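You operate a simulated robot arm through the tools that you are given. There is no shell and no other tool. Be economical: measure what you need, move in short steps, check, and stop when the job is done.

The job below is to be done with a simulated robot arm. You get a single attempt, and the scene is never put back.

Task
Wax the top of the box on the turntable.
Fine: push the teal bolt on first; use the white pad and put it back; put the silver lid on the pot; the small box and the turntable stay.
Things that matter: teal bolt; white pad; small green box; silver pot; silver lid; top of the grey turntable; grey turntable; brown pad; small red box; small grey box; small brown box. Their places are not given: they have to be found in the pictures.

It is judged by the outcome, as a careful person would: the job done as asked, and still so three seconds after it is handed in. It fails if anything else is knocked over, pushed out of place, dropped, spilled or broken. Lids that push on must go on centred and level and be pressed home; caps that screw on are set level and turned clockwise until they are tight.

Robot
A 5-joint arm with a two-finger parallel gripper, fixed in place. Base frame: the origin is at the foot of the arm, x ahead of it, y to its left, z up. Readings come in cm, rad, newtons and seconds.
Its first joint turns from -1.152 to 1.152 rad. The tool tilts only in the upright plane through the base axis and itself; it spins freely about its own axis. Payload 1.57 kg.
The tool frame sits at the grasp point between the pads (the TCP): z along the fingers, y along the line on which they close. The tips reach 3 cm beyond it. The gripper opens to 8 cm. The fingers are 1.7 cm wide and 1.2 cm thick; the gripper's body (4 by 8.2 cm) begins 8 cm behind the TCP.
Orientation is that of the tool frame in the base frame, as [roll, pitch, yaw] about the fixed x, y, z axes, in that order (R = Rz(yaw) Ry(pitch) Rx(roll)). With the fingers straight down and closing along the base's y, the tool's x points along the base's -x, its y along +y and its z along -z.

Tools
- The arm moves only by the tool apply_moves. Its argument "moves" is one flat list of numbers, 7 for each row, row after row: the shift along the base's x, y, z in m, then the turn, a rotation vector about the base's x, y, z in degrees, then the closure, from 0 (fully open) to 1 (shut). In form: [dx, dy, dz, ax, ay, az, gripper, dx, dy, dz, ax, ay, az, gripper, ...]. A call has 1 to 20 rows; each row shifts and turns the commanded pose from where the row before left it. Each row takes 0.2 s and may step no farther than 5 cm and 0.15 rad from the row before; otherwise, or with a gripper value out of range, the whole call is refused. Where a pose cannot be reached the arm comes as near as it can. A force on the tool above 40 N (or 10 N above the force at the start of the call, whichever is more), or a blocked arm, ends the call early, and 0.2 s more pass. The fingers move at their own pace (about 15.3 cm/s each) and stop on an object; they squeeze with about 37 N. The grip force told is the motor's: it shows also when the fingers shut on nothing. Time passes only in rows, and 0.2 s behind the last, so rows that do not move let the fingers close. The reply holds the time, the measured pose of the TCP, the force on the tool along the base axes, the opening and the grip force, in the units named above and with some noise.
- Cameras (640 x 400 px; columns grow to the right, rows downward): "scene" is fixed at [5.56, 43.1, 50.94]; the picture's right is [-0.36, -0.93, 0.00], its down [-0.67, 0.26, -0.70] and it looks along [0.65, -0.25, -0.71] (base axes); focal length 259 px, centre (320, 200). "wrist" rides on the gripper at [7.2, -0.7, -12.2] in the tool frame; the picture's right is [0.09, 1.00, 0.00], its down [-0.84, 0.08, -0.54] and it looks along [-0.54, 0.05, 0.84] (tool axes); focal length 238 px, centre (320, 200).
- grab_frame(camera): a new picture of that camera. No time passes.
- point_at(camera, pixels): there is no depth. For up to 12 entries [column, row, z] of the newest picture of that camera ("zoom" is the newest enlarged one), the place [x, y] in the base frame at which the ray of that pixel passes the height z, good to about 0.2 cm. No time passes.
- inspect(camera, box): a new picture of the part [left, top, right, bottom] of that camera's present view, enlarged. No time passes.
- job_done(): hands the job in; it is judged then, once.

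Go step by step. Measure first, check grasps and placings, and put right what went wrong. The budget is 80 turns and 54 pictures, counting those below and the enlarged ones. Unless the task says otherwise, let go and move clear before handing in, and close with one line.

The tools are called after "Call:" by a JSON object that holds its "name" and its "arguments". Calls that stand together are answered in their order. apply_moves: Moves the arm, as the interface text tells. Its arguments: {"type":"object","properties":{"moves":{"type":"array","items":{"type":"number"}}},"required":["moves"]} The other tools are called the same way: grab_frame (camera) takes a picture; point_at (camera, pixels) gives the place at which the rays of pixels pass given heights; inspect (camera, box) takes an enlarged picture of a part of a camera's view; job_done () hands the job in.

At the start:

```text
time: 0.0
eef_pos: [28.74, 15.56, 30.93]
orientation: [-3.14, 0.0, -3.141]
contact_force: [0.2, -0.7, 0.0]
opening: 8.0
grip_force: 0.2
```

scene: 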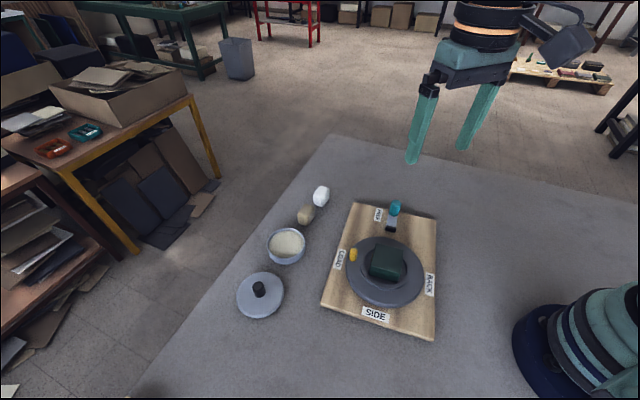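
wrist: 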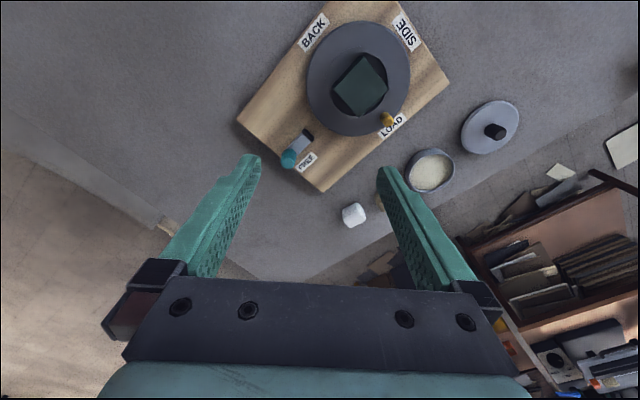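

The scene shows the turntable around (385,270), the teal bolt near (394,208), the pot at (287,245), the lid at (260,293), and the white pad at (321,196). I'll enlarge these parts to see the details.

Call:
{"name": "inspect", "arguments": {"camera": "scene", "box": [310, 190, 450, 340]}}

Call:
{"name": "inspect", "arguments": {"camera": "scene", "box": [220, 175, 350, 325]}}

Call:
{"name": "inspect", "arguments": {"camera": "wrist", "box": [230, 0, 540, 240]}}

```text
2.67 times, centred on (380, 265) of scene
```

zoom: 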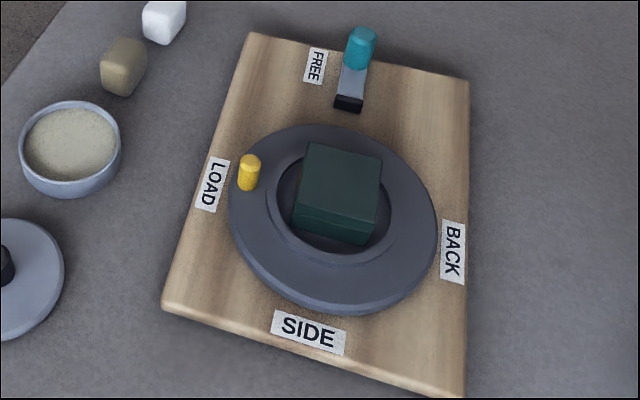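

```text
2.67 times, centred on (285, 250) of scene
```

zoom: 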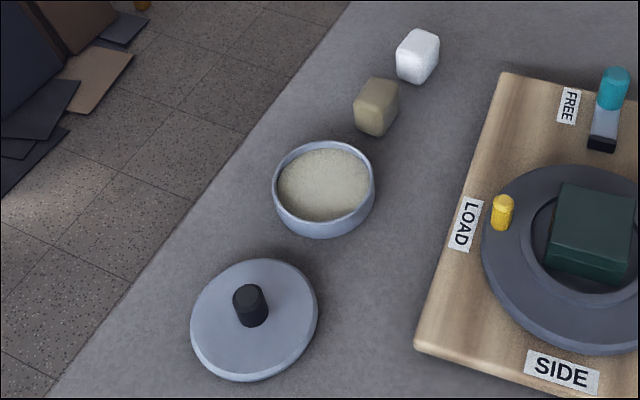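

```text
1.67 times, centred on (385, 120) of wrist
```

zoom: 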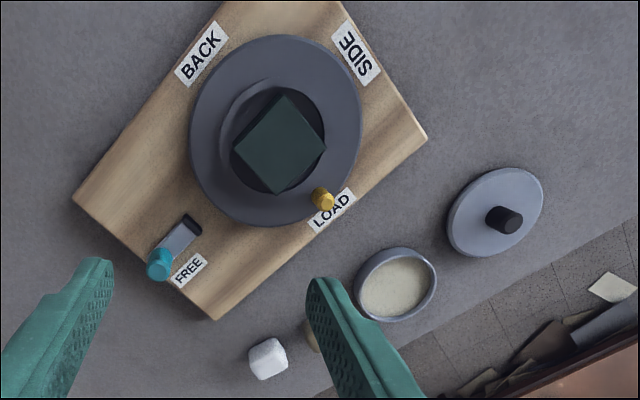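

The zooms show the bolt's teal knob at its outer (FREE) end, with the bolt running toward the turntable rim. I'll intersect rays from both cameras to get the heights.

Call:
{"name": "point_at", "arguments": {"camera": "scene", "pixels": [[387.9, 258.6, -5], [387.9, 258.6, -10], [395.7, 204, -8], [395.7, 204, -11], [391, 228, -11], [354, 248.5, -8], [287, 243, -12], [287, 243, -9], [258, 287, -9], [260, 294, -14], [321.5, 192, -11], [306, 213, -11]]}}

Call:
{"name": "point_at", "arguments": {"camera": "wrist", "pixels": [[360.4, 85.8, -5], [360.4, 85.8, -10], [287.5, 158, -8], [287.5, 158, -11], [308, 132, -11], [386, 117, -8], [432, 170, -12], [432, 170, -9], [497, 132, -9], [490, 127, -14], [352, 212, -11], [360, 60, -11]]}}

```text
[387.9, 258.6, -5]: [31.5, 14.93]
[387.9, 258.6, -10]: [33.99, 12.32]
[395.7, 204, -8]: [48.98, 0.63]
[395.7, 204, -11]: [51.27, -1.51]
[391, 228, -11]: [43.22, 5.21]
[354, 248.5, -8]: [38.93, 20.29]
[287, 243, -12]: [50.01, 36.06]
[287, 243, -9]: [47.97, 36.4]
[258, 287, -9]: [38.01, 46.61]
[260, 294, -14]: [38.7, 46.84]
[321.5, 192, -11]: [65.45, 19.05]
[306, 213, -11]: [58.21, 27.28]
```

```text
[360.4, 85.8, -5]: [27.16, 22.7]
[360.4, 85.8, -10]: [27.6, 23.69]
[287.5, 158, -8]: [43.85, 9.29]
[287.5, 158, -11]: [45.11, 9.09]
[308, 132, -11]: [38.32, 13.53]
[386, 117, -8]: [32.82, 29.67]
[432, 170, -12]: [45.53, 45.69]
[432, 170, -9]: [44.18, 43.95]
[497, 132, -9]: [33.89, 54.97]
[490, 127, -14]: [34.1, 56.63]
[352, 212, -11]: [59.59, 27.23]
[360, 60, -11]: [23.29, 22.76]
```

The two cameras only agree if the objects sit well above z = -14, at roughly +3 to +5. I'll check this with the board corners before trusting any height.

Call:
{"name": "point_at", "arguments": {"camera": "scene", "pixels": [[355, 202, -13], [355, 202, 0], [355, 202, 5], [437, 213, -13], [437, 213, 0], [437, 213, 5], [322, 305, -13], [322, 305, 0], [322, 305, 5]]}}

Call:
{"name": "point_at", "arguments": {"camera": "wrist", "pixels": [[322, 192, -13], [322, 192, 0], [322, 192, 5], [237, 116, -13], [237, 116, 0], [237, 116, 5], [450, 81, -13], [450, 81, 0], [450, 81, 5]]}}

```text
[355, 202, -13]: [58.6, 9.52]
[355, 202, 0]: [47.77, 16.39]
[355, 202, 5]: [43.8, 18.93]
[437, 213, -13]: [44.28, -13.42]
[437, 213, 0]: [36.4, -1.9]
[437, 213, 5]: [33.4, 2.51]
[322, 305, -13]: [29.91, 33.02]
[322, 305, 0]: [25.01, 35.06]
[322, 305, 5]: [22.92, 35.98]
```

```text
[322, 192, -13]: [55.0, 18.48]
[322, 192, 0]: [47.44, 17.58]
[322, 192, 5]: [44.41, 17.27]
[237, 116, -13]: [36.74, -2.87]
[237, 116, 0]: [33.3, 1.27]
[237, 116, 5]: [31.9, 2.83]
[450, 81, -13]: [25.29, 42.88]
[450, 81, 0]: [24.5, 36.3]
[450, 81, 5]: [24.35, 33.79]
```

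Triangulation puts the board top near z≈2, the bolt knob near (38.3,10.5,6), the box top near (26.4,20.4,5), the lid knob near (31.3,45.9,3) and the white pad near (51,24). I'll move closer for a better look at the bolt, closing the fingers as I go.

Call:
{"name": "apply_moves", "arguments": {"moves": [0.018, -0.009, -0.03, 0, 0, 0, 1, 0.018, -0.009, -0.03, 0, 0, 0, 1, 0.018, -0.009, -0.03, 0, 0, 0, 1, 0.018, -0.009, -0.03, 0, 0, 0, 1]}}

Call:
{"name": "grab_frame", "arguments": {"camera": "wrist"}}

```text
time: 1.0
eef_pos: [35.82, 11.87, 18.89]
orientation: [-3.141, 0.003, 3.141]
contact_force: [0.3, -0.2, -0.6]
opening: 0.0
grip_force: 21.0
```

```text
48 pictures are left
```

wrist: 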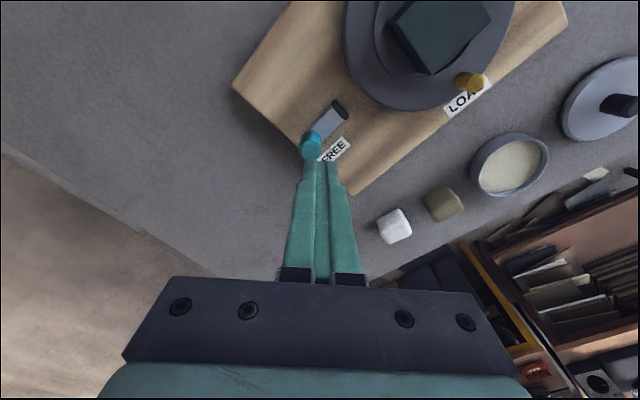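

The knob is now at wrist (311,142) and the bolt's dark tip at (339,108). I'll triangulate the items against the scene view.

Call:
{"name": "point_at", "arguments": {"camera": "wrist", "pixels": [[311, 142, 0], [311, 142, 6], [340, 107, 0], [340, 107, 4], [233, 88, 0], [233, 88, 4], [347, 192, 0], [347, 192, 4], [395, 222, 0], [395, 222, 4], [516, 164, 0], [516, 164, 4]]}}

Call:
{"name": "point_at", "arguments": {"camera": "scene", "pixels": [[395.7, 204, 0], [395.7, 204, 6], [390.5, 229, 0], [390.5, 229, 4], [437, 214, 0], [437, 214, 4], [355, 202, 0], [355, 202, 4], [321.5, 192, 0], [321.5, 192, 4], [287, 243, 0], [287, 243, 4]]}}

Call:
{"name": "inspect", "arguments": {"camera": "wrist", "box": [260, 60, 420, 180]}}

```text
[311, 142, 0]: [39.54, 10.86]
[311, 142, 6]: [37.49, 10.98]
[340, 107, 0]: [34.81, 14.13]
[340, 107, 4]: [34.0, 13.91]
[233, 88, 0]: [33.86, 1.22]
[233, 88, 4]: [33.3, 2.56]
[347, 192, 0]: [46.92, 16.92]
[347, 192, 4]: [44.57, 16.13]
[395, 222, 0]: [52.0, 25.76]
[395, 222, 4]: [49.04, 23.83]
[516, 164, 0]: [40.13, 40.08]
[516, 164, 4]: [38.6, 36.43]
```

```text
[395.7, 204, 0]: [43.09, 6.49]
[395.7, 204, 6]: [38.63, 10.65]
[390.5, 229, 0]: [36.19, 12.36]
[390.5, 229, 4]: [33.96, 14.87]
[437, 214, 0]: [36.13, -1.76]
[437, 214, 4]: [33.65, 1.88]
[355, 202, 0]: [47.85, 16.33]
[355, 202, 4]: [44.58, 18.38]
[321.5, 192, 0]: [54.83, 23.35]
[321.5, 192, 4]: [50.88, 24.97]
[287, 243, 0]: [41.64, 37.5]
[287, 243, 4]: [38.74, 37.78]
```

```text
3.33 times, centred on (340, 120) of wrist
```

zoom: 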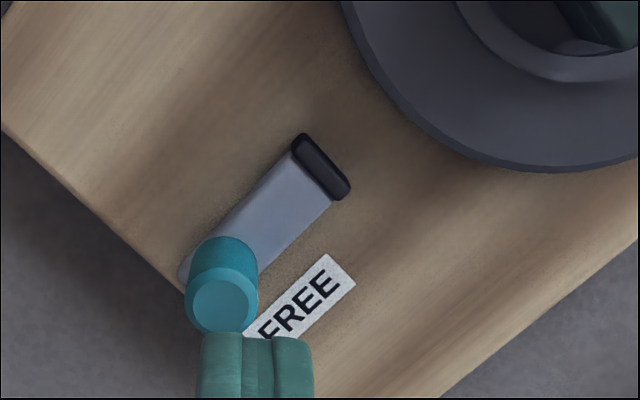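

The knob top is near (38.5,10.8,6.2) and the bolt axis runs along u≈(-0.8,0.6) toward the turntable. I'll turn the tool by -37° so the closed fingers present a broad face, and place them behind the knob.

Call:
{"name": "apply_moves", "arguments": {"moves": [0.0104, -0.006, -0.012, 0, 0, -7.4, 1, 0.0104, -0.006, -0.012, 0, 0, -7.4, 1, 0.0104, -0.006, -0.012, 0, 0, -7.4, 1, 0.0104, -0.006, -0.012, 0, 0, -7.4, 1, 0.0104, -0.006, -0.012, 0, 0, -7.4, 1]}}

Call:
{"name": "grab_frame", "arguments": {"camera": "wrist"}}

Call:
{"name": "inspect", "arguments": {"camera": "scene", "box": [310, 150, 470, 270]}}

```text
time: 2.2
eef_pos: [41.12, 8.84, 12.98]
orientation: [3.141, 0.002, 2.492]
contact_force: [0.5, -0.4, 0.0]
opening: 0.0
grip_force: 20.9
```

```text
46 pictures are left
```

wrist: 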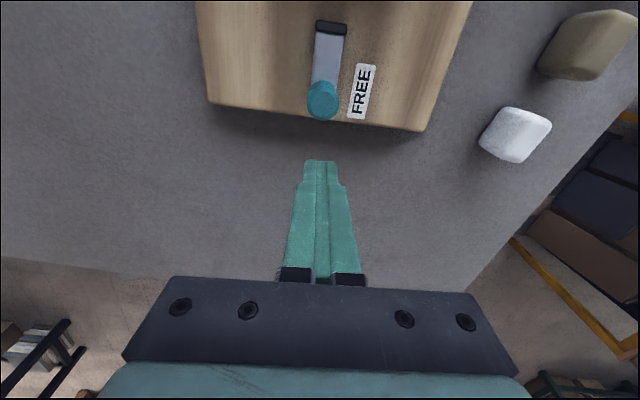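

```text
3.33 times, centred on (390, 210) of scene
```

zoom: 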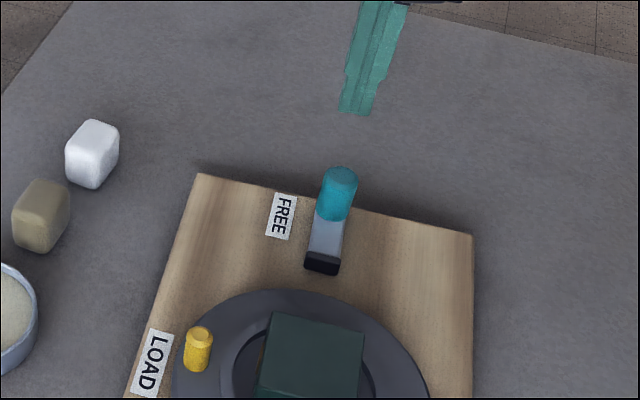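

The fingers (col 320) line up with the bolt (col 322). I'll locate the knob precisely from this close view.

Call:
{"name": "point_at", "arguments": {"camera": "wrist", "pixels": [[322, 106, 6], [322, 106, 5], [322, 120, 6], [331, 23, 3.5], [309, 100, 6], [338, 100, 6], [515, 127, 2], [500, 160, 0], [207, 103, 2], [420, 131, 2]]}}

Call:
{"name": "point_at", "arguments": {"camera": "zoom", "pixels": [[341, 178, 6], [341, 178, 7], [341, 178, 5], [322, 265, 3], [198, 174, 2], [472, 236, 2], [198, 174, 3], [472, 236, 3]]}}

```text
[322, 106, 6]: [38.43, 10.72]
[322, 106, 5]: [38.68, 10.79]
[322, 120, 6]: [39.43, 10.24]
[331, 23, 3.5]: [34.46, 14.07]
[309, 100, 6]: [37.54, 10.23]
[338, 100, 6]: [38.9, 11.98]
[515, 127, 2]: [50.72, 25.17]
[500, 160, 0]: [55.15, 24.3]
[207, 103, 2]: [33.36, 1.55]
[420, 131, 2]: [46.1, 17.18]
```

```text
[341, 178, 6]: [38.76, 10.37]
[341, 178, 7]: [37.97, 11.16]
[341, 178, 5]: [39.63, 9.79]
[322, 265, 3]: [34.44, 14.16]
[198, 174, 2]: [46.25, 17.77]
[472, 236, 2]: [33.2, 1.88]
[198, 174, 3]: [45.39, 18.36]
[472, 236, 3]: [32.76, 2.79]
```

The knob is at (38.5,10.6), about 3.1 cm ahead of the fingers along u. I'll go down to z≈7.2 and push in 0.5 cm steps.

Call:
{"name": "apply_moves", "arguments": {"moves": [0, 0, -0.02, 0, 0, 0, 1, 0, 0, -0.02, 0, 0, 0, 1, 0, 0, -0.018, 0, 0, 0, 1, -0.0039, 0.0031, 0, 0, 0, 0, 1, -0.0039, 0.0031, 0, 0, 0, 0, 1, -0.0039, 0.0031, 0, 0, 0, 0, 1, -0.0039, 0.0031, 0, 0, 0, 0, 1, -0.0039, 0.0031, 0, 0, 0, 0, 1, -0.0039, 0.0031, 0, 0, 0, 0, 1]}}

Call:
{"name": "inspect", "arguments": {"camera": "scene", "box": [310, 180, 470, 300]}}

```text
time: 4.2
eef_pos: [38.9, 10.68, 7.02]
orientation: [3.14, -0.001, 2.494]
contact_force: [1.4, 0.3, 0.3]
opening: 0.0
grip_force: 21.8
```

```text
3.33 times, centred on (390, 240) of scene
```

zoom: 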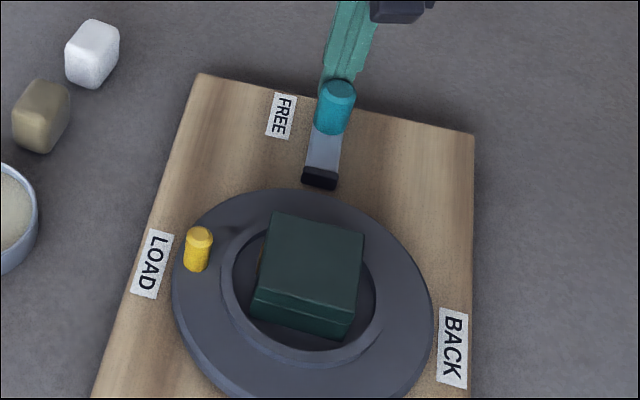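

The bolt is sliding freely (1.4 N) and its tip nears the rim. I'll keep pushing until resistance builds.

Call:
{"name": "apply_moves", "arguments": {"moves": [-0.0039, 0.0031, 0, 0, 0, 0, 1, -0.0039, 0.0031, 0, 0, 0, 0, 1, -0.0039, 0.0031, 0, 0, 0, 0, 1, -0.0039, 0.0031, 0, 0, 0, 0, 1]}}

Call:
{"name": "inspect", "arguments": {"camera": "scene", "box": [310, 180, 470, 300]}}

```text
time: 5.2
eef_pos: [37.29, 12.02, 7.14]
orientation: [3.141, 0.001, 2.495]
contact_force: [5.4, -3.5, 3.2]
opening: 0.02
grip_force: 21.7
```

```text
3.33 times, centred on (390, 240) of scene
```

zoom: 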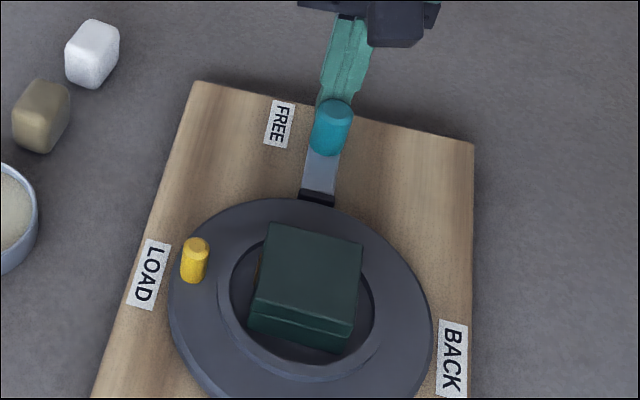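

The tip now meets the rim, but the board's near corner moved from about (198,74) to (193,82) in the zoom, so the whole board has slid a little. I'll back off and measure it.

Call:
{"name": "apply_moves", "arguments": {"moves": [0.0078, -0.0062, 0, 0, 0, 0, 1, 0.0078, -0.0062, 0, 0, 0, 0, 1, 0.0, 0.0, 0.04, 0, 0, 0, 1, 0, 0, 0.04, 0, 0, 0, 1]}}

Call:
{"name": "inspect", "arguments": {"camera": "scene", "box": [310, 190, 450, 340]}}

Call:
{"name": "grab_frame", "arguments": {"camera": "wrist"}}

```text
time: 6.2
eef_pos: [38.68, 10.67, 15.03]
orientation: [3.141, 0.0, 2.497]
contact_force: [0.1, -0.9, -0.3]
opening: 0.0
grip_force: 21.0
```

```text
2.67 times, centred on (380, 265) of scene
```

zoom: 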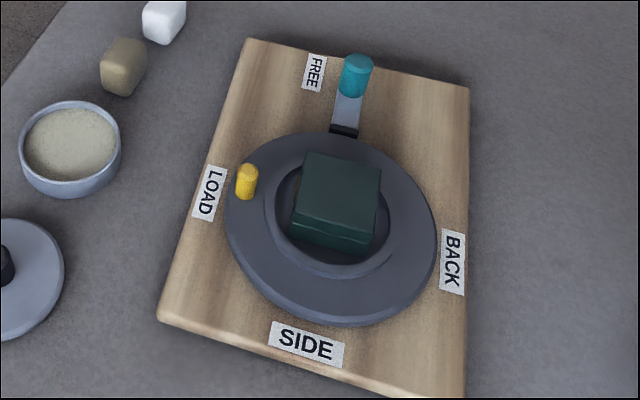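

```text
41 pictures are left
```

wrist: 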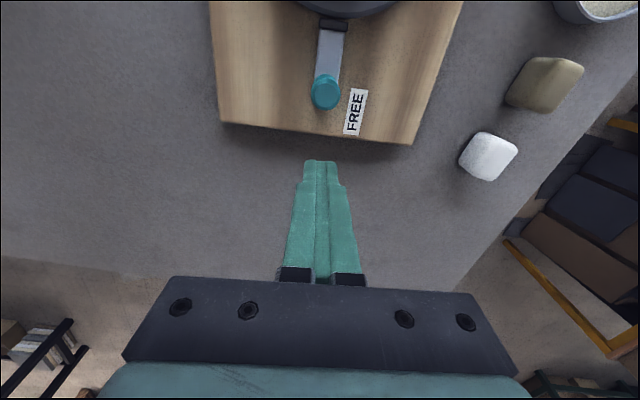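

The board slid about 0.5–0.6 cm along u; the bolt is now home against the rim. I'll nudge the board back later with any other correction. Next I'll view the pads closely with the gripper open.

Call:
{"name": "apply_moves", "arguments": {"moves": [0.013, 0.025, 0.005, 0, 0, 0, 0, 0.013, 0.025, 0.005, 0, 0, 0, 0, 0.013, 0.025, 0.005, 0, 0, 0, 0, 0.013, 0.025, 0.005, 0, 0, 0, 0]}}

Call:
{"name": "grab_frame", "arguments": {"camera": "wrist"}}

```text
time: 7.2
eef_pos: [44.06, 20.83, 16.96]
orientation: [-3.141, 0.001, 2.497]
contact_force: [0.7, 0.1, -0.2]
opening: 8.02
grip_force: 0.0
```

```text
40 pictures are left
```

wrist: 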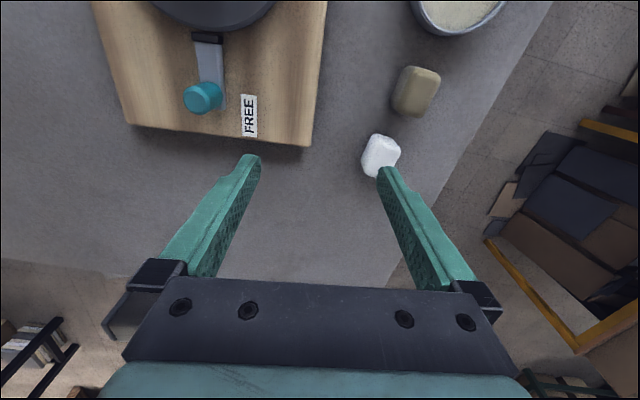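

The white pad is at wrist (381,155), the brown pad at (416,91) and the pot at (460,5). I'll zoom in for the pad's orientation and size.

Call:
{"name": "inspect", "arguments": {"camera": "wrist", "box": [330, 60, 490, 180]}}

Call:
{"name": "inspect", "arguments": {"camera": "scene", "box": [265, 160, 365, 280]}}

```text
3.33 times, centred on (410, 120) of wrist
```

zoom: 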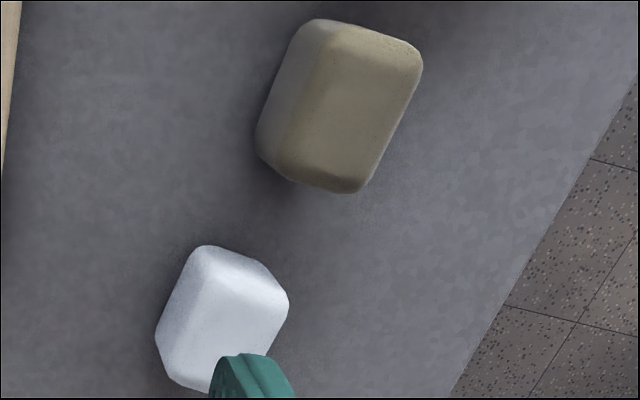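

```text
3.33 times, centred on (315, 220) of scene
```

zoom: 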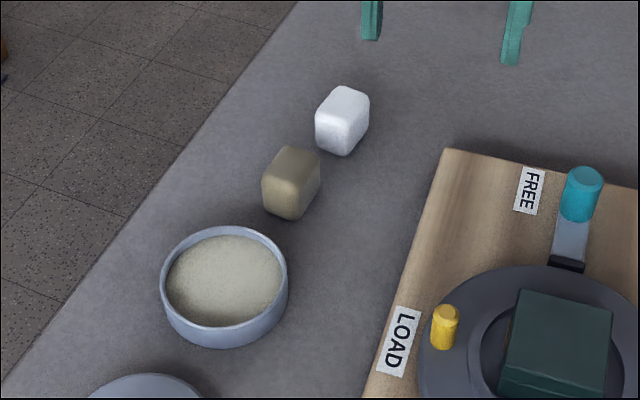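

The pad's axes are turned about 25° clockwise in the view, so I'll close along a heading of about 28°. First I'll triangulate its top, along with the brown pad and the pot rim.

Call:
{"name": "point_at", "arguments": {"camera": "wrist", "pixels": [[383.6, 152.4, 2], [383.6, 152.4, 3], [383.6, 152.4, 4], [419, 87, 3], [367, 162, 0], [386, 133, 3]]}}

Call:
{"name": "point_at", "arguments": {"camera": "zoom", "pixels": [[343, 103, 2], [343, 103, 3], [343, 103, 4], [292, 165, 3], [344, 155, 0], [223, 275, 3], [223, 280, 2], [224, 340, 0]]}}

```text
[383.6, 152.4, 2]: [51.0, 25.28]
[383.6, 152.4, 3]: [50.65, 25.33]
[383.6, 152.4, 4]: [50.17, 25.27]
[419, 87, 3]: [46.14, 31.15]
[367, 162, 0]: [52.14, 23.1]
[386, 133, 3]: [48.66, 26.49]
```

```text
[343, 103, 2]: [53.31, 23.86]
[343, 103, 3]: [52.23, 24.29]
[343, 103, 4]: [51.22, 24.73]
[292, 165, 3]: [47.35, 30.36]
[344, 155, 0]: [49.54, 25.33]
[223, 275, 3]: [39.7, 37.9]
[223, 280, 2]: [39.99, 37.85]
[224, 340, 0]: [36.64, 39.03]
```

The white pad is at about (50.7,25.0), with its top near z≈3.5–4. I'll move above it with the tool turned by -25°.

Call:
{"name": "apply_moves", "arguments": {"moves": [0.0166, 0.0104, -0.0125, 0, 0, -6.2, 0, 0.0166, 0.0104, -0.0125, 0, 0, -6.2, 0, 0.0166, 0.0104, -0.0125, 0, 0, -6.2, 0, 0.0166, 0.0104, -0.0125, 0, 0, -6.2, 0]}}

Call:
{"name": "grab_frame", "arguments": {"camera": "wrist"}}

Call:
{"name": "inspect", "arguments": {"camera": "scene", "box": [265, 130, 385, 220]}}

```text
time: 8.2
eef_pos: [50.49, 24.89, 12.03]
orientation: [3.141, 0.0, 2.061]
contact_force: [0.9, -0.6, 0.3]
opening: 7.98
grip_force: 0.0
```

```text
37 pictures are left
```

wrist: 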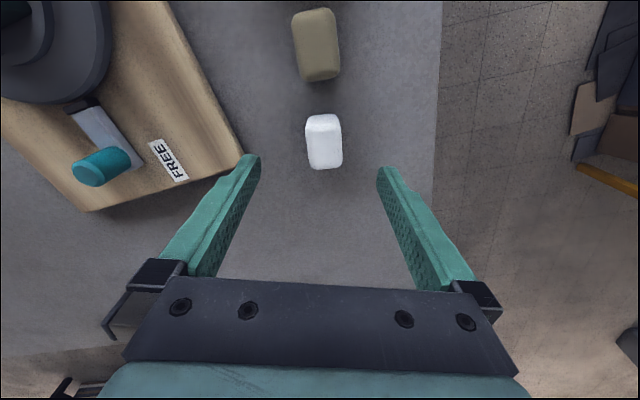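

```text
4.44 times, centred on (325, 175) of scene
```

zoom: 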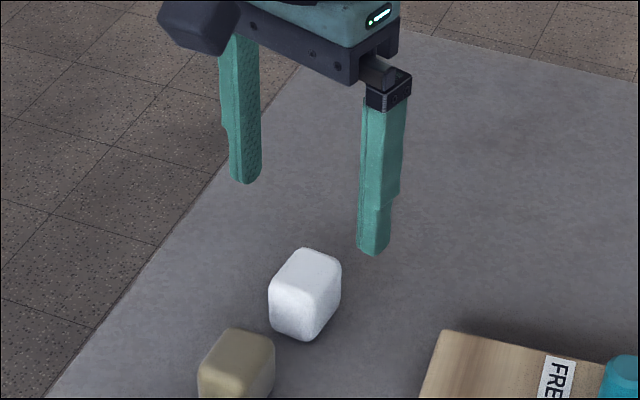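

The pad is squared up with the gripper at (324,143). I'll get its centre.

Call:
{"name": "inspect", "arguments": {"camera": "wrist", "box": [270, 80, 380, 180]}}

Call:
{"name": "point_at", "arguments": {"camera": "wrist", "pixels": [[325, 144, 2.5], [325, 144, 3.5], [325, 144, 4.5], [306, 144, 3.5], [343, 144, 3.5], [325, 168, 3.5], [325, 115, 0], [316, 45, 3.5]]}}

```text
4.00 times, centred on (325, 130) of wrist
```

zoom: 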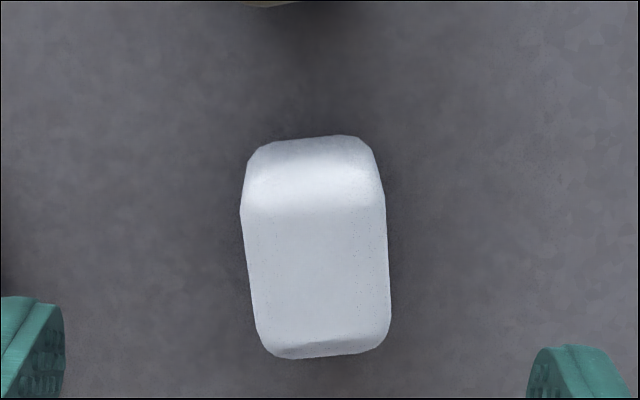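

```text
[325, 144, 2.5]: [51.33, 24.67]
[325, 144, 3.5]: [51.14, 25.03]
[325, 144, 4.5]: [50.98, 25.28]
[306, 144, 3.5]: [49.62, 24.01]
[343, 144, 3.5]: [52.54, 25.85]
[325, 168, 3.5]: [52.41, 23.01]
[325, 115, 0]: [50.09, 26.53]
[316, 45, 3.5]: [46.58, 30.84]
```

The pad's top centre is about (51.2,24.8), 3.4 cm wide and rotated about +4°. I'll descend to TCP z≈4.6 (tips at 1.6) and close.

Call:
{"name": "apply_moves", "arguments": {"moves": [0.007, -0.001, -0.02, 0, 0, 4, 0, 0, 0, -0.02, 0, 0, 0, 0, 0, 0, -0.02, 0, 0, 0, 0, 0, 0, -0.014, 0, 0, 0, 0, 0, 0, 0, 0, 0, 0, 0]}}

Call:
{"name": "grab_frame", "arguments": {"camera": "wrist"}}

```text
time: 9.4
eef_pos: [51.34, 24.71, 4.72]
orientation: [-3.14, 0.0, 2.132]
contact_force: [0.0, -0.1, -0.8]
opening: 8.0
grip_force: 0.1
```

```text
34 pictures are left
```

wrist: 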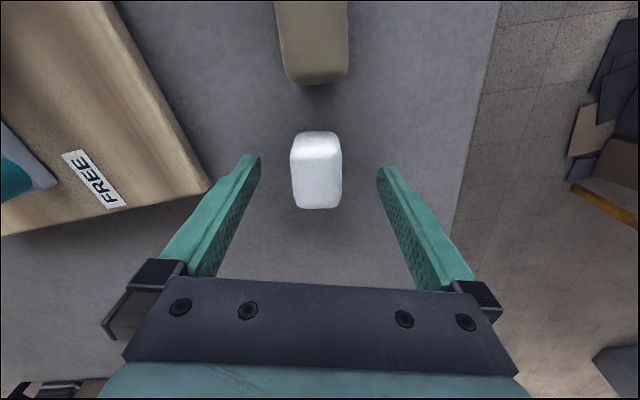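

The pad sits between the fingers with its centre at column 317. I'll close on it.

Call:
{"name": "apply_moves", "arguments": {"moves": [0, 0, 0, 0, 0, 0, 1, 0, 0, 0, 0, 0, 0, 1, 0, 0, 0, 0, 0, 0, 1]}}

```text
time: 10.2
eef_pos: [51.48, 24.67, 4.8]
orientation: [3.141, 0.001, 2.133]
contact_force: [-0.2, -0.6, 0.3]
opening: 3.2
grip_force: 36.5
```

The pad is gripped with a 3.2 cm opening. I'll lift it toward the pot and look.

Call:
{"name": "apply_moves", "arguments": {"moves": [0, 0, 0.02, 0, 0, 0, 1, 0, 0, 0.03, 0, 0, 0, 1, 0, 0, 0.03, 0, 0, 0, 1, -0.014, 0.015, 0.02, 0, 0, 0, 1, -0.02, 0.02, 0.0, 0, 0, 0, 1]}}

Call:
{"name": "grab_frame", "arguments": {"camera": "wrist"}}

Call:
{"name": "inspect", "arguments": {"camera": "scene", "box": [220, 110, 400, 300]}}

```text
time: 11.4
eef_pos: [48.0, 28.47, 14.73]
orientation: [-3.141, 0.001, 2.131]
contact_force: [0.1, 0.1, -0.3]
opening: 3.14
grip_force: 37.1
```

```text
33 pictures are left
```

wrist: 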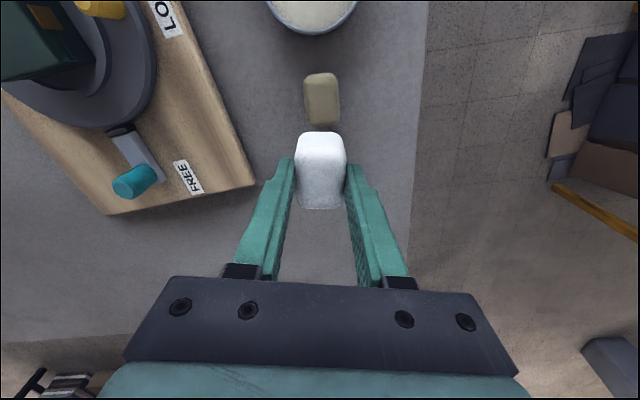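

```text
2.11 times, centred on (310, 205) of scene
```

zoom: 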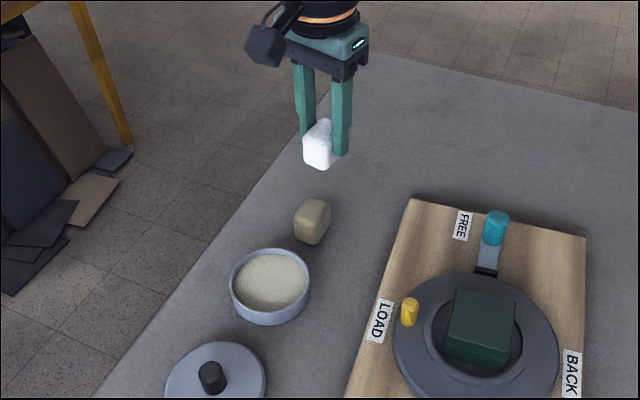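

The pad is held square. I'll locate the pot and move above it, staying high.

Call:
{"name": "point_at", "arguments": {"camera": "zoom", "pixels": [[270, 279, 3], [270, 279, 4], [230, 285, 4], [311, 275, 4], [210, 368, 3], [210, 368, 4]]}}

Call:
{"name": "apply_moves", "arguments": {"moves": [-0.0205, 0.0235, 0, 0, 0, 0, 1, -0.0205, 0.0235, 0, 0, 0, 0, 1, -0.0205, 0.0235, 0, 0, 0, 0, 1, -0.0205, 0.0235, 0, 0, 0, 0, 1]}}

Call:
{"name": "grab_frame", "arguments": {"camera": "wrist"}}

```text
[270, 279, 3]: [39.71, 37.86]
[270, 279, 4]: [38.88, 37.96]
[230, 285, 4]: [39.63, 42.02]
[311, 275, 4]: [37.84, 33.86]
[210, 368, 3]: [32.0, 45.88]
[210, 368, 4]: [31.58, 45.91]
```

```text
time: 12.4
eef_pos: [39.69, 38.0, 14.68]
orientation: [3.142, 0.0, 2.133]
contact_force: [-0.5, 0.5, -1.1]
opening: 3.12
grip_force: 36.9
```

```text
31 pictures are left
```

wrist: 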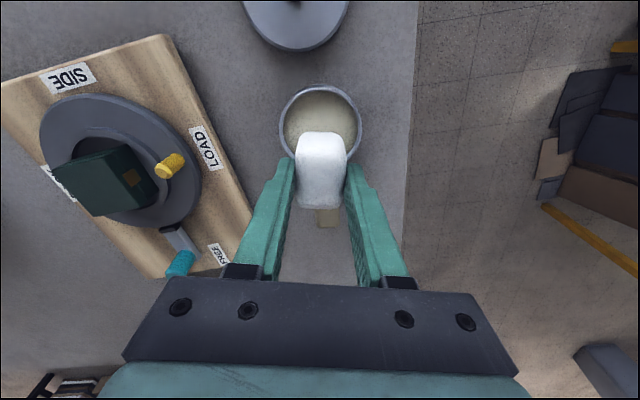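

The pot rim spans columns 278–362 with its widest row near 125. I'll compute its centre here.

Call:
{"name": "point_at", "arguments": {"camera": "wrist", "pixels": [[320, 125, 2], [320, 125, 3], [320, 125, 4], [278, 125, 3], [362, 125, 3], [320, 85, 3], [320, 98, 2]]}}

Call:
{"name": "inspect", "arguments": {"camera": "scene", "box": [240, 210, 330, 270]}}

```text
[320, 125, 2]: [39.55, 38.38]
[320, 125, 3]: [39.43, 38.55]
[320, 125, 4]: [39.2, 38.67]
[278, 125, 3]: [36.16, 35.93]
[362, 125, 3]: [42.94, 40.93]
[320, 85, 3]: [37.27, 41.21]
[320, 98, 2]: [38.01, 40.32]
```

```text
6.67 times, centred on (285, 240) of scene
```

zoom: 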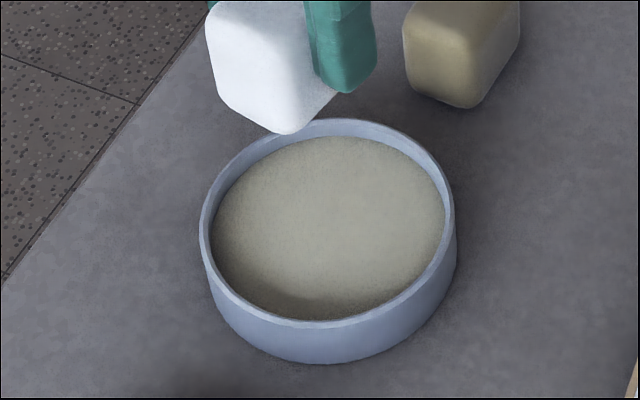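

The pot centre is about (39.6,37.8), right under the tool, and the wax surface is just below the rim. I'll lower the pad gently.

Call:
{"name": "apply_moves", "arguments": {"moves": [0, -0.001, -0.02, 0, 0, 0, 1, 0, 0, -0.02, 0, 0, 0, 1, 0, 0, -0.018, 0, 0, 0, 1, 0, 0, -0.01, 0, 0, 0, 1, 0, 0, -0.004, 0, 0, 0, 1]}}

Call:
{"name": "inspect", "arguments": {"camera": "scene", "box": [240, 190, 330, 270]}}

```text
time: 13.6
eef_pos: [39.74, 37.54, 7.64]
orientation: [-3.141, 0.0, 2.132]
contact_force: [-0.2, 0.1, 0.0]
opening: 3.13
grip_force: 37.0
```

```text
5.00 times, centred on (285, 230) of scene
```

zoom: 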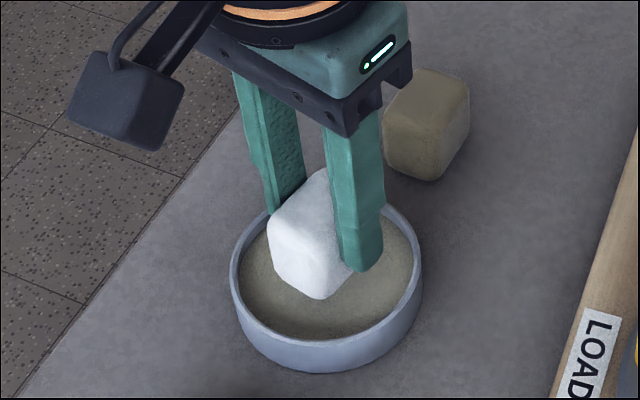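

Clear and central; no contact yet. I'll lower it in 0.25 cm steps.

Call:
{"name": "apply_moves", "arguments": {"moves": [0, 0, -0.003, 0, 0, 0, 1, 0, 0, -0.003, 0, 0, 0, 1, 0, 0, -0.002, 0, 0, 0, 1]}}

```text
time: 14.4
eef_pos: [39.77, 37.62, 6.77]
orientation: [-3.141, 0.0, 2.132]
contact_force: [-0.6, 0.4, -0.8]
opening: 3.09
grip_force: 36.9
```

Call:
{"name": "apply_moves", "arguments": {"moves": [0, 0, -0.002, 0, 0, 0, 1, 0, 0, -0.002, 0, 0, 0, 1]}}

Call:
{"name": "inspect", "arguments": {"camera": "scene", "box": [240, 190, 330, 270]}}

```text
time: 15.0
eef_pos: [39.75, 37.64, 6.43]
orientation: [-3.142, 0.001, 2.133]
contact_force: [-1.7, -1.6, 4.5]
opening: 3.09
grip_force: 36.9
```

```text
5.00 times, centred on (285, 230) of scene
```

zoom: 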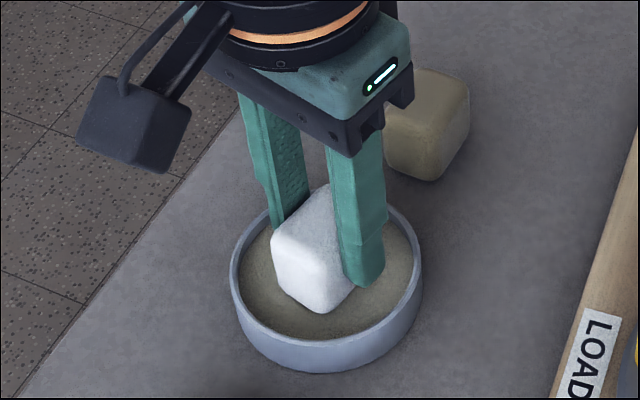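

The pad touches the wax at 4.5 N. I'll press slightly, hold, then lift.

Call:
{"name": "apply_moves", "arguments": {"moves": [0, 0, -0.001, 0, 0, 0, 1, 0, 0, 0, 0, 0, 0, 1, 0, 0, 0, 0, 0, 0, 1, 0, 0, 0.02, 0, 0, 0, 1, 0, 0, 0.03, 0, 0, 0, 1, 0, 0, 0.04, 0, 0, 0, 1]}}

Call:
{"name": "grab_frame", "arguments": {"camera": "scene"}}

```text
time: 16.4
eef_pos: [39.51, 37.48, 15.19]
orientation: [-3.139, 0.0, 2.132]
contact_force: [0.3, -0.5, -0.1]
opening: 3.06
grip_force: 37.0
```

```text
27 pictures are left
```

scene: 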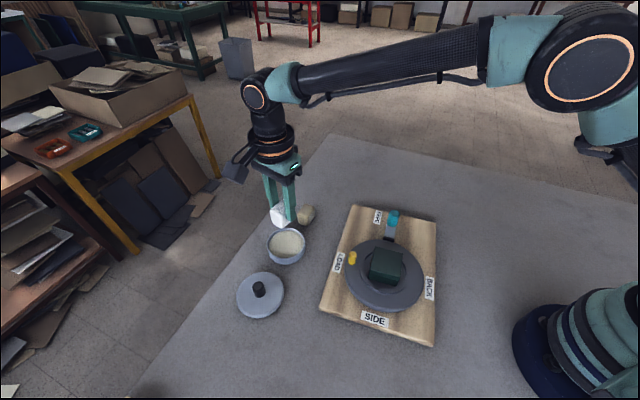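

The pot stayed in place. I'll carry the pad over the box at a safe height.

Call:
{"name": "apply_moves", "arguments": {"moves": [-0.022, -0.0275, 0.003, 0, 0, 0, 1, -0.022, -0.0275, 0.003, 0, 0, 0, 1, -0.022, -0.0275, 0.003, 0, 0, 0, 1, -0.022, -0.0275, 0.003, 0, 0, 0, 1, -0.022, -0.0275, 0.003, 0, 0, 0, 1, -0.022, -0.0275, 0.003, 0, 0, 0, 1]}}

Call:
{"name": "grab_frame", "arguments": {"camera": "wrist"}}

Call:
{"name": "inspect", "arguments": {"camera": "scene", "box": [320, 200, 450, 320]}}

```text
time: 17.8
eef_pos: [26.44, 21.25, 17.03]
orientation: [3.14, 0.001, 2.133]
contact_force: [0.4, -0.1, -0.3]
opening: 3.08
grip_force: 37.1
```

```text
26 pictures are left
```

wrist: 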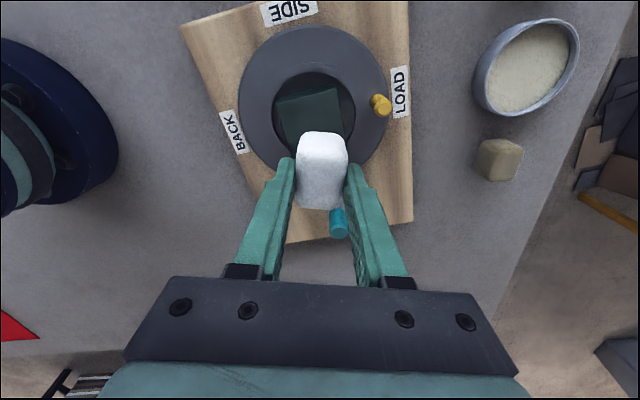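

```text
3.33 times, centred on (385, 260) of scene
```

zoom: 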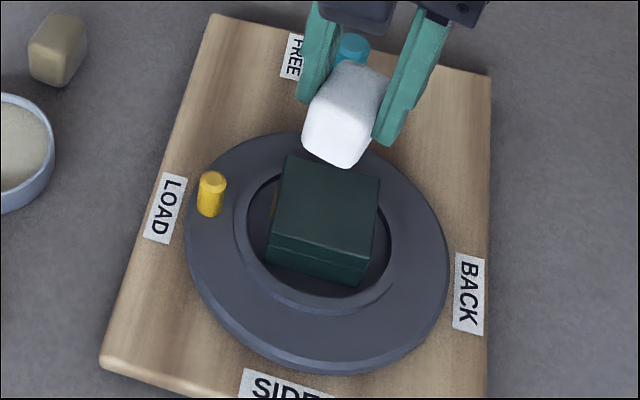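

The box's top corners are visible in both views. I'll zoom the wrist view to triangulate the top height.

Call:
{"name": "inspect", "arguments": {"camera": "wrist", "box": [250, 60, 390, 160]}}

Call:
{"name": "point_at", "arguments": {"camera": "scene", "pixels": [[376, 247, 4], [376, 247, 6], [403, 253.4, 4], [403, 253.4, 6], [400, 275, 4], [400, 275, 6], [370.6, 271.4, 4], [370.6, 271.4, 6]]}}

```text
4.00 times, centred on (320, 110) of wrist
```

zoom: 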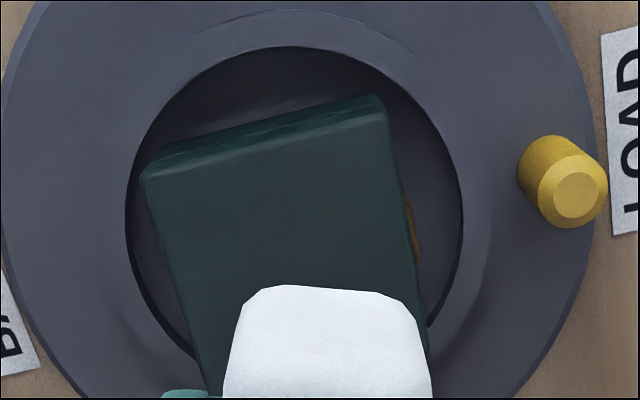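

```text
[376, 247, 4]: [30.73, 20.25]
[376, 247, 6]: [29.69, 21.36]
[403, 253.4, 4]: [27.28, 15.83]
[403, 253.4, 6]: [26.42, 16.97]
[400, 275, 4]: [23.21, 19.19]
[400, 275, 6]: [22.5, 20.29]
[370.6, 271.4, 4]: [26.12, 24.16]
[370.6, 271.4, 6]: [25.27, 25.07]
```

Call:
{"name": "point_at", "arguments": {"camera": "wrist", "pixels": [[276.8, 104.5, 4], [276.8, 104.5, 6], [337, 88.5, 4], [337, 88.5, 6], [347.5, 147.5, 4], [347.5, 147.5, 6]]}}

```text
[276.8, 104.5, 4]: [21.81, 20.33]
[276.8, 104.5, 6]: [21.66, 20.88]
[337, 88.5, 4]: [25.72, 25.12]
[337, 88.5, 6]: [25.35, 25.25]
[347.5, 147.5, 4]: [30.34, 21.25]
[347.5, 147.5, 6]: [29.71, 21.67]
```

The box top centre is about (25.9,21.0) at z≈5.8, roughly 5.7 cm square, with edges at heading 140°. I'll turn +18° to align and descend to just above it.

Call:
{"name": "apply_moves", "arguments": {"moves": [-0.0025, -0.001, -0.015, 0, 0, 6, 1, -0.0025, -0.001, -0.02, 0, 0, 6, 1, 0, 0, -0.015, 0, 0, 6, 1, 0, 0, -0.007, 0, 0, 0, 1]}}

Call:
{"name": "inspect", "arguments": {"camera": "scene", "box": [320, 200, 450, 320]}}

Call:
{"name": "grab_frame", "arguments": {"camera": "wrist"}}

```text
time: 18.8
eef_pos: [26.01, 20.99, 11.85]
orientation: [-3.141, 0.0, 2.448]
contact_force: [-3.7, -2.9, 13.1]
opening: 3.07
grip_force: 36.8
stopped in row 4: the force on the tool passed its limit (the readings are from after the stop); the commanded pose is now the measured one
```

```text
3.33 times, centred on (385, 260) of scene
```

zoom: 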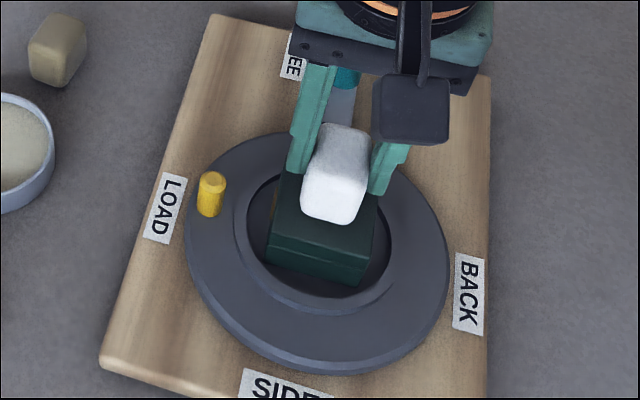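

```text
22 pictures are left
```

wrist: 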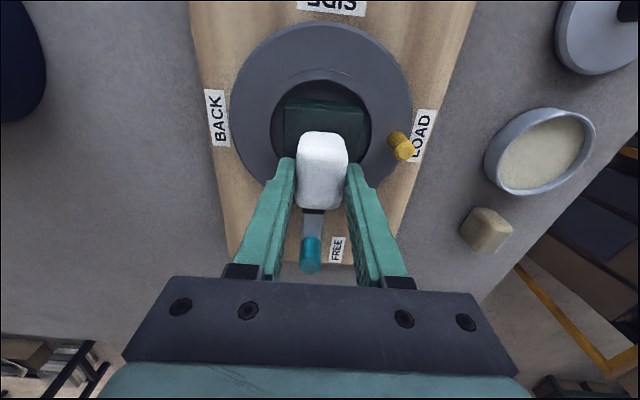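

Contact came at TCP z≈11.85, so the box top is at z≈7.0 and its centre at about (25.5,21.4). The board and box look unmoved. I'll ease off to a light pressure.

Call:
{"name": "apply_moves", "arguments": {"moves": [0, 0, 0.001, 0, 0, 0, 1, -0.002, 0.0015, 0, 0, 0, 0, 1]}}

```text
time: 19.4
eef_pos: [25.94, 21.14, 11.97]
orientation: [3.139, 0.0, 2.447]
contact_force: [2.6, -0.8, 4.0]
opening: 3.09
grip_force: 37.1
```

Pressure is now about 4 N. I'll rub the first half of the raster over the top.

Call:
{"name": "apply_moves", "arguments": {"moves": [0.0016, -0.0091, 0, 0, 0, 0, 1, -0.0038, -0.0046, 0, 0, 0, 0, 1, -0.0046, 0.0038, 0, 0, 0, 0, 1, -0.0039, 0.0032, 0, 0, 0, 0, 1, -0.0039, 0.0032, 0, 0, 0, 0, 1, -0.0046, 0.0038, 0, 0, 0, 0, 1, 0.0038, 0.0046, 0, 0, 0, 0, 1, 0.0038, 0.0046, 0, 0, 0, 0, 1, 0.0046, -0.0038, 0, 0, 0, 0, 1, 0.0039, -0.0032, 0, 0, 0, 0, 1]}}

Call:
{"name": "inspect", "arguments": {"camera": "scene", "box": [320, 200, 450, 320]}}

```text
time: 21.6
eef_pos: [25.57, 21.46, 11.98]
orientation: [-3.141, 0.0, 2.45]
contact_force: [-2.9, 1.6, 4.9]
opening: 3.09
grip_force: 37.2
```

```text
3.33 times, centred on (385, 260) of scene
```

zoom: 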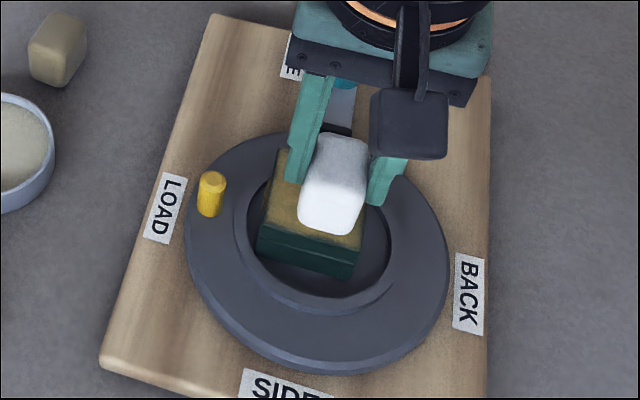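

The top is taking wax (it looks golden), but drag has shifted the box about 0.7 cm toward LOAD. I'll lift and look closely before continuing.

Call:
{"name": "apply_moves", "arguments": {"moves": [0, 0, 0.01, 0, 0, 0, 1, 0.008, -0.006, 0.04, 0, 0, 0, 1, 0.02, -0.015, 0.03, 0, 0, 0, 1, 0.02, -0.015, 0, 0, 0, 0, 1]}}

Call:
{"name": "inspect", "arguments": {"camera": "scene", "box": [340, 220, 430, 300]}}

Call:
{"name": "inspect", "arguments": {"camera": "wrist", "box": [220, 0, 420, 140]}}

```text
time: 22.6
eef_pos: [30.26, 17.79, 20.0]
orientation: [-3.141, -0.001, 2.448]
contact_force: [0.0, -0.2, -0.5]
opening: 3.08
grip_force: 37.5
```

```text
5.00 times, centred on (385, 260) of scene
```

zoom: 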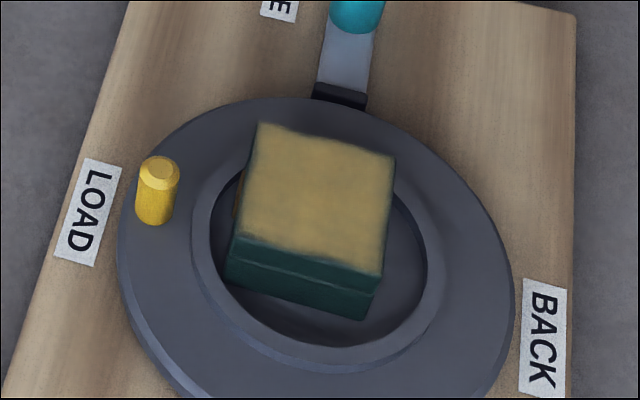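

```text
2.86 times, centred on (320, 70) of wrist
```

zoom: 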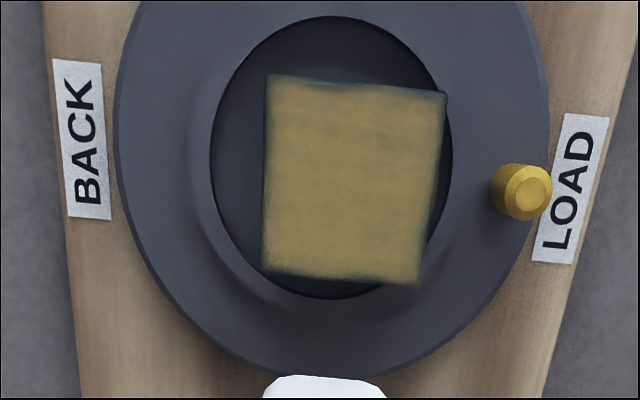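

The top is fully and evenly waxed. I'll measure how far the box has moved.

Call:
{"name": "point_at", "arguments": {"camera": "zoom", "pixels": [[268, 76, 7], [446, 93, 7], [419, 284, 7], [263, 271, 7]]}}

Call:
{"name": "point_at", "arguments": {"camera": "scene", "pixels": [[373.4, 244.6, 7], [400, 251, 7], [397.4, 275, 7], [368, 267.6, 7], [376, 247, 7], [403, 253.4, 7], [400, 275, 7], [370.6, 271.4, 7]]}}

```text
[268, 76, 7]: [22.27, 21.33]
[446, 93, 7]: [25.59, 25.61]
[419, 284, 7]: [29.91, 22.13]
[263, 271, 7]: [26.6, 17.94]
```

```text
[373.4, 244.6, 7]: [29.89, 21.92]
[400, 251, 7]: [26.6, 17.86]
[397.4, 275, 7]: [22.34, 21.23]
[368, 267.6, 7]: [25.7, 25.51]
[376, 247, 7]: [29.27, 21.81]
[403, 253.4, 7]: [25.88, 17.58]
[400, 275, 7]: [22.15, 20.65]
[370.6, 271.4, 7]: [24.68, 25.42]
```

The box is now centred at (26.1,21.75), about 0.7 cm toward LOAD from before. I'll return the pad to its place first, then nudge the box back with bare fingers.

Call:
{"name": "apply_moves", "arguments": {"moves": [0.0353, 0.0115, -0.005, 0, 0, -3, 1, 0.0353, 0.0115, -0.005, 0, 0, -3, 1, 0.0353, 0.0115, -0.005, 0, 0, -3, 1, 0.0353, 0.0115, -0.005, 0, 0, -3, 1, 0.0353, 0.0115, -0.005, 0, 0, -3, 1, 0.0353, 0.0115, -0.005, 0, 0, -3, 1, 0, 0, -0.03, 0, 0, 0, 1, 0, 0, -0.04, 0, 0, 0, 1, 0, 0, 0, 0, 0, 0, 1]}}

Call:
{"name": "inspect", "arguments": {"camera": "scene", "box": [265, 130, 385, 220]}}

```text
time: 24.6
eef_pos: [51.26, 24.84, 10.04]
orientation: [-3.141, -0.001, 2.136]
contact_force: [-0.8, 0.0, -0.6]
opening: 3.06
grip_force: 37.1
```

```text
4.44 times, centred on (325, 175) of scene
```

zoom: 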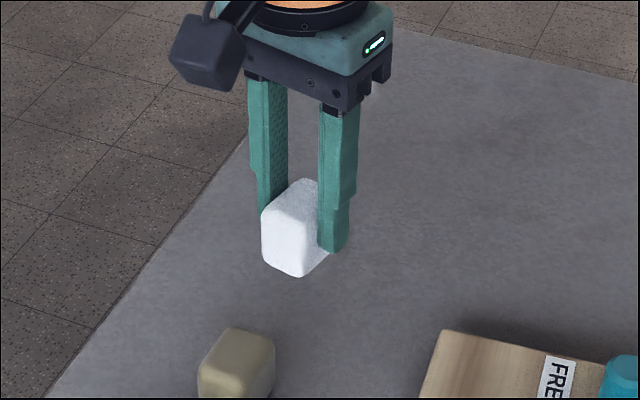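

I'm above the pad's original spot. I'll lower it slowly to the height it was gripped at.

Call:
{"name": "apply_moves", "arguments": {"moves": [0.001, -0.001, -0.02, 0, 0, 0, 1, 0, 0, -0.02, 0, 0, 0, 1, 0, 0, -0.008, 0, 0, 0, 1, 0, 0, -0.003, 0, 0, 0, 1, 0, 0, -0.001, 0, 0, 0, 1]}}

```text
time: 25.8
eef_pos: [51.52, 24.57, 4.75]
orientation: [-3.14, -0.001, 2.136]
contact_force: [-0.3, 0.6, 0.0]
opening: 3.07
grip_force: 37.1
```

Call:
{"name": "apply_moves", "arguments": {"moves": [-0.001, 0.0005, -0.001, 0, 0, 0, 1, 0, 0, 0, 0, 0, 0, 0.4, 0, 0, 0, 0, 0, 0, 0.3, 0, 0, 0, 0, 0, 0, 0, 0, 0, 0.03, 0, 0, 0, 0, 0, 0, 0.04, 0, 0, 0, 0]}}

Call:
{"name": "inspect", "arguments": {"camera": "scene", "box": [265, 160, 365, 280]}}

```text
time: 27.1
eef_pos: [51.53, 24.54, 11.67]
orientation: [-3.139, 0.001, 2.133]
contact_force: [0.0, 0.0, -0.9]
opening: 8.02
grip_force: 0.0
```

```text
3.33 times, centred on (315, 220) of scene
```

zoom: 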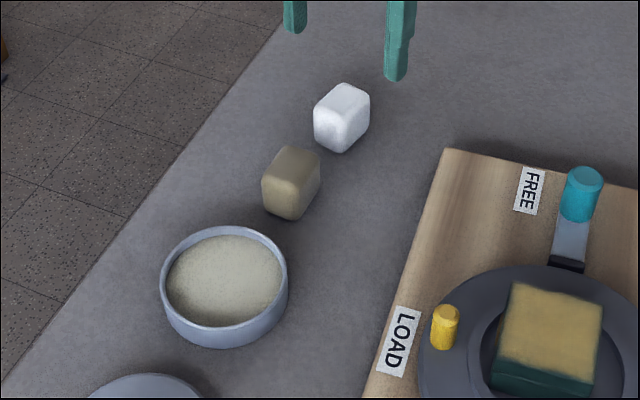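

The white pad is back in its place. Now the lid: I'll move above its knob, near (31.6,45.9).

Call:
{"name": "apply_moves", "arguments": {"moves": [0, 0, 0.04, 0, 0, 0, 0, -0.0244, 0.0262, 0, 0, 0, 0, 0, -0.0244, 0.0262, 0, 0, 0, 0, 0, -0.0244, 0.0262, 0, 0, 0, 0, 0, -0.0244, 0.0262, 0, 0, 0, 0, 0, -0.0244, 0.0262, 0, 0, 0, 0, 0, -0.0244, 0.0262, 0, 0, 0, 0, 0, -0.0244, 0.0262, 0, 0, 0, 0, 0, -0.0244, 0.0262, 0, 0, 0, 0, 0]}}

Call:
{"name": "grab_frame", "arguments": {"camera": "wrist"}}

```text
time: 29.1
eef_pos: [31.95, 45.73, 15.82]
orientation: [-3.141, -0.001, 2.134]
contact_force: [-0.3, -0.5, -0.4]
opening: 8.01
grip_force: 0.1
```

```text
16 pictures are left
```

wrist: 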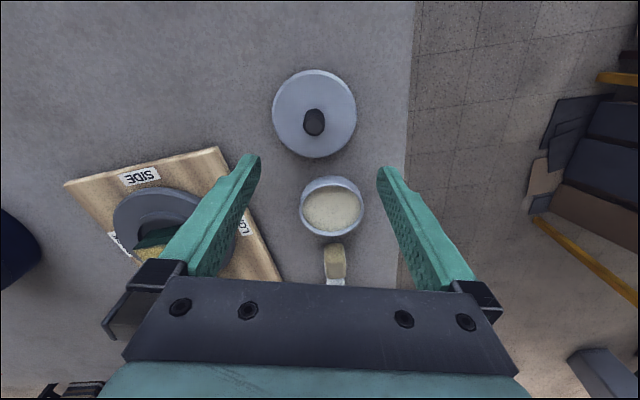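

The knob's top is at (314,125) and the lid disc spans columns 272–357. I'll get the positions.

Call:
{"name": "point_at", "arguments": {"camera": "wrist", "pixels": [[314, 126, 2], [314, 126, 3], [314, 126, 4], [272, 113, 1.5], [357, 113, 1.5], [314, 69, 1.5], [314, 157, 1.5], [331, 179, 3], [331, 235, 3], [299, 208, 3], [364, 208, 3]]}}

Call:
{"name": "point_at", "arguments": {"camera": "scene", "pixels": [[258.5, 284.5, 2], [258.5, 284.5, 3], [258.5, 284.5, 4], [258.5, 284.5, 5]]}}

```text
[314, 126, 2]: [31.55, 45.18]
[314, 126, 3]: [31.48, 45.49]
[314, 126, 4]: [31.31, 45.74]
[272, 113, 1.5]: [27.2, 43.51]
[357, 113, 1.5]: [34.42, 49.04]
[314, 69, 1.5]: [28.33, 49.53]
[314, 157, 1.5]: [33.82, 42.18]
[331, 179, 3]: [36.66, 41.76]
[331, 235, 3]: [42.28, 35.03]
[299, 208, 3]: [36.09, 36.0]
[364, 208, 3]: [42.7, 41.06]
```

```text
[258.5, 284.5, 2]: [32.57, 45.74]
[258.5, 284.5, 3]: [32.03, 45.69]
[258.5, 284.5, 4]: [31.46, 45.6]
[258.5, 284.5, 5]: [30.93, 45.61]
```

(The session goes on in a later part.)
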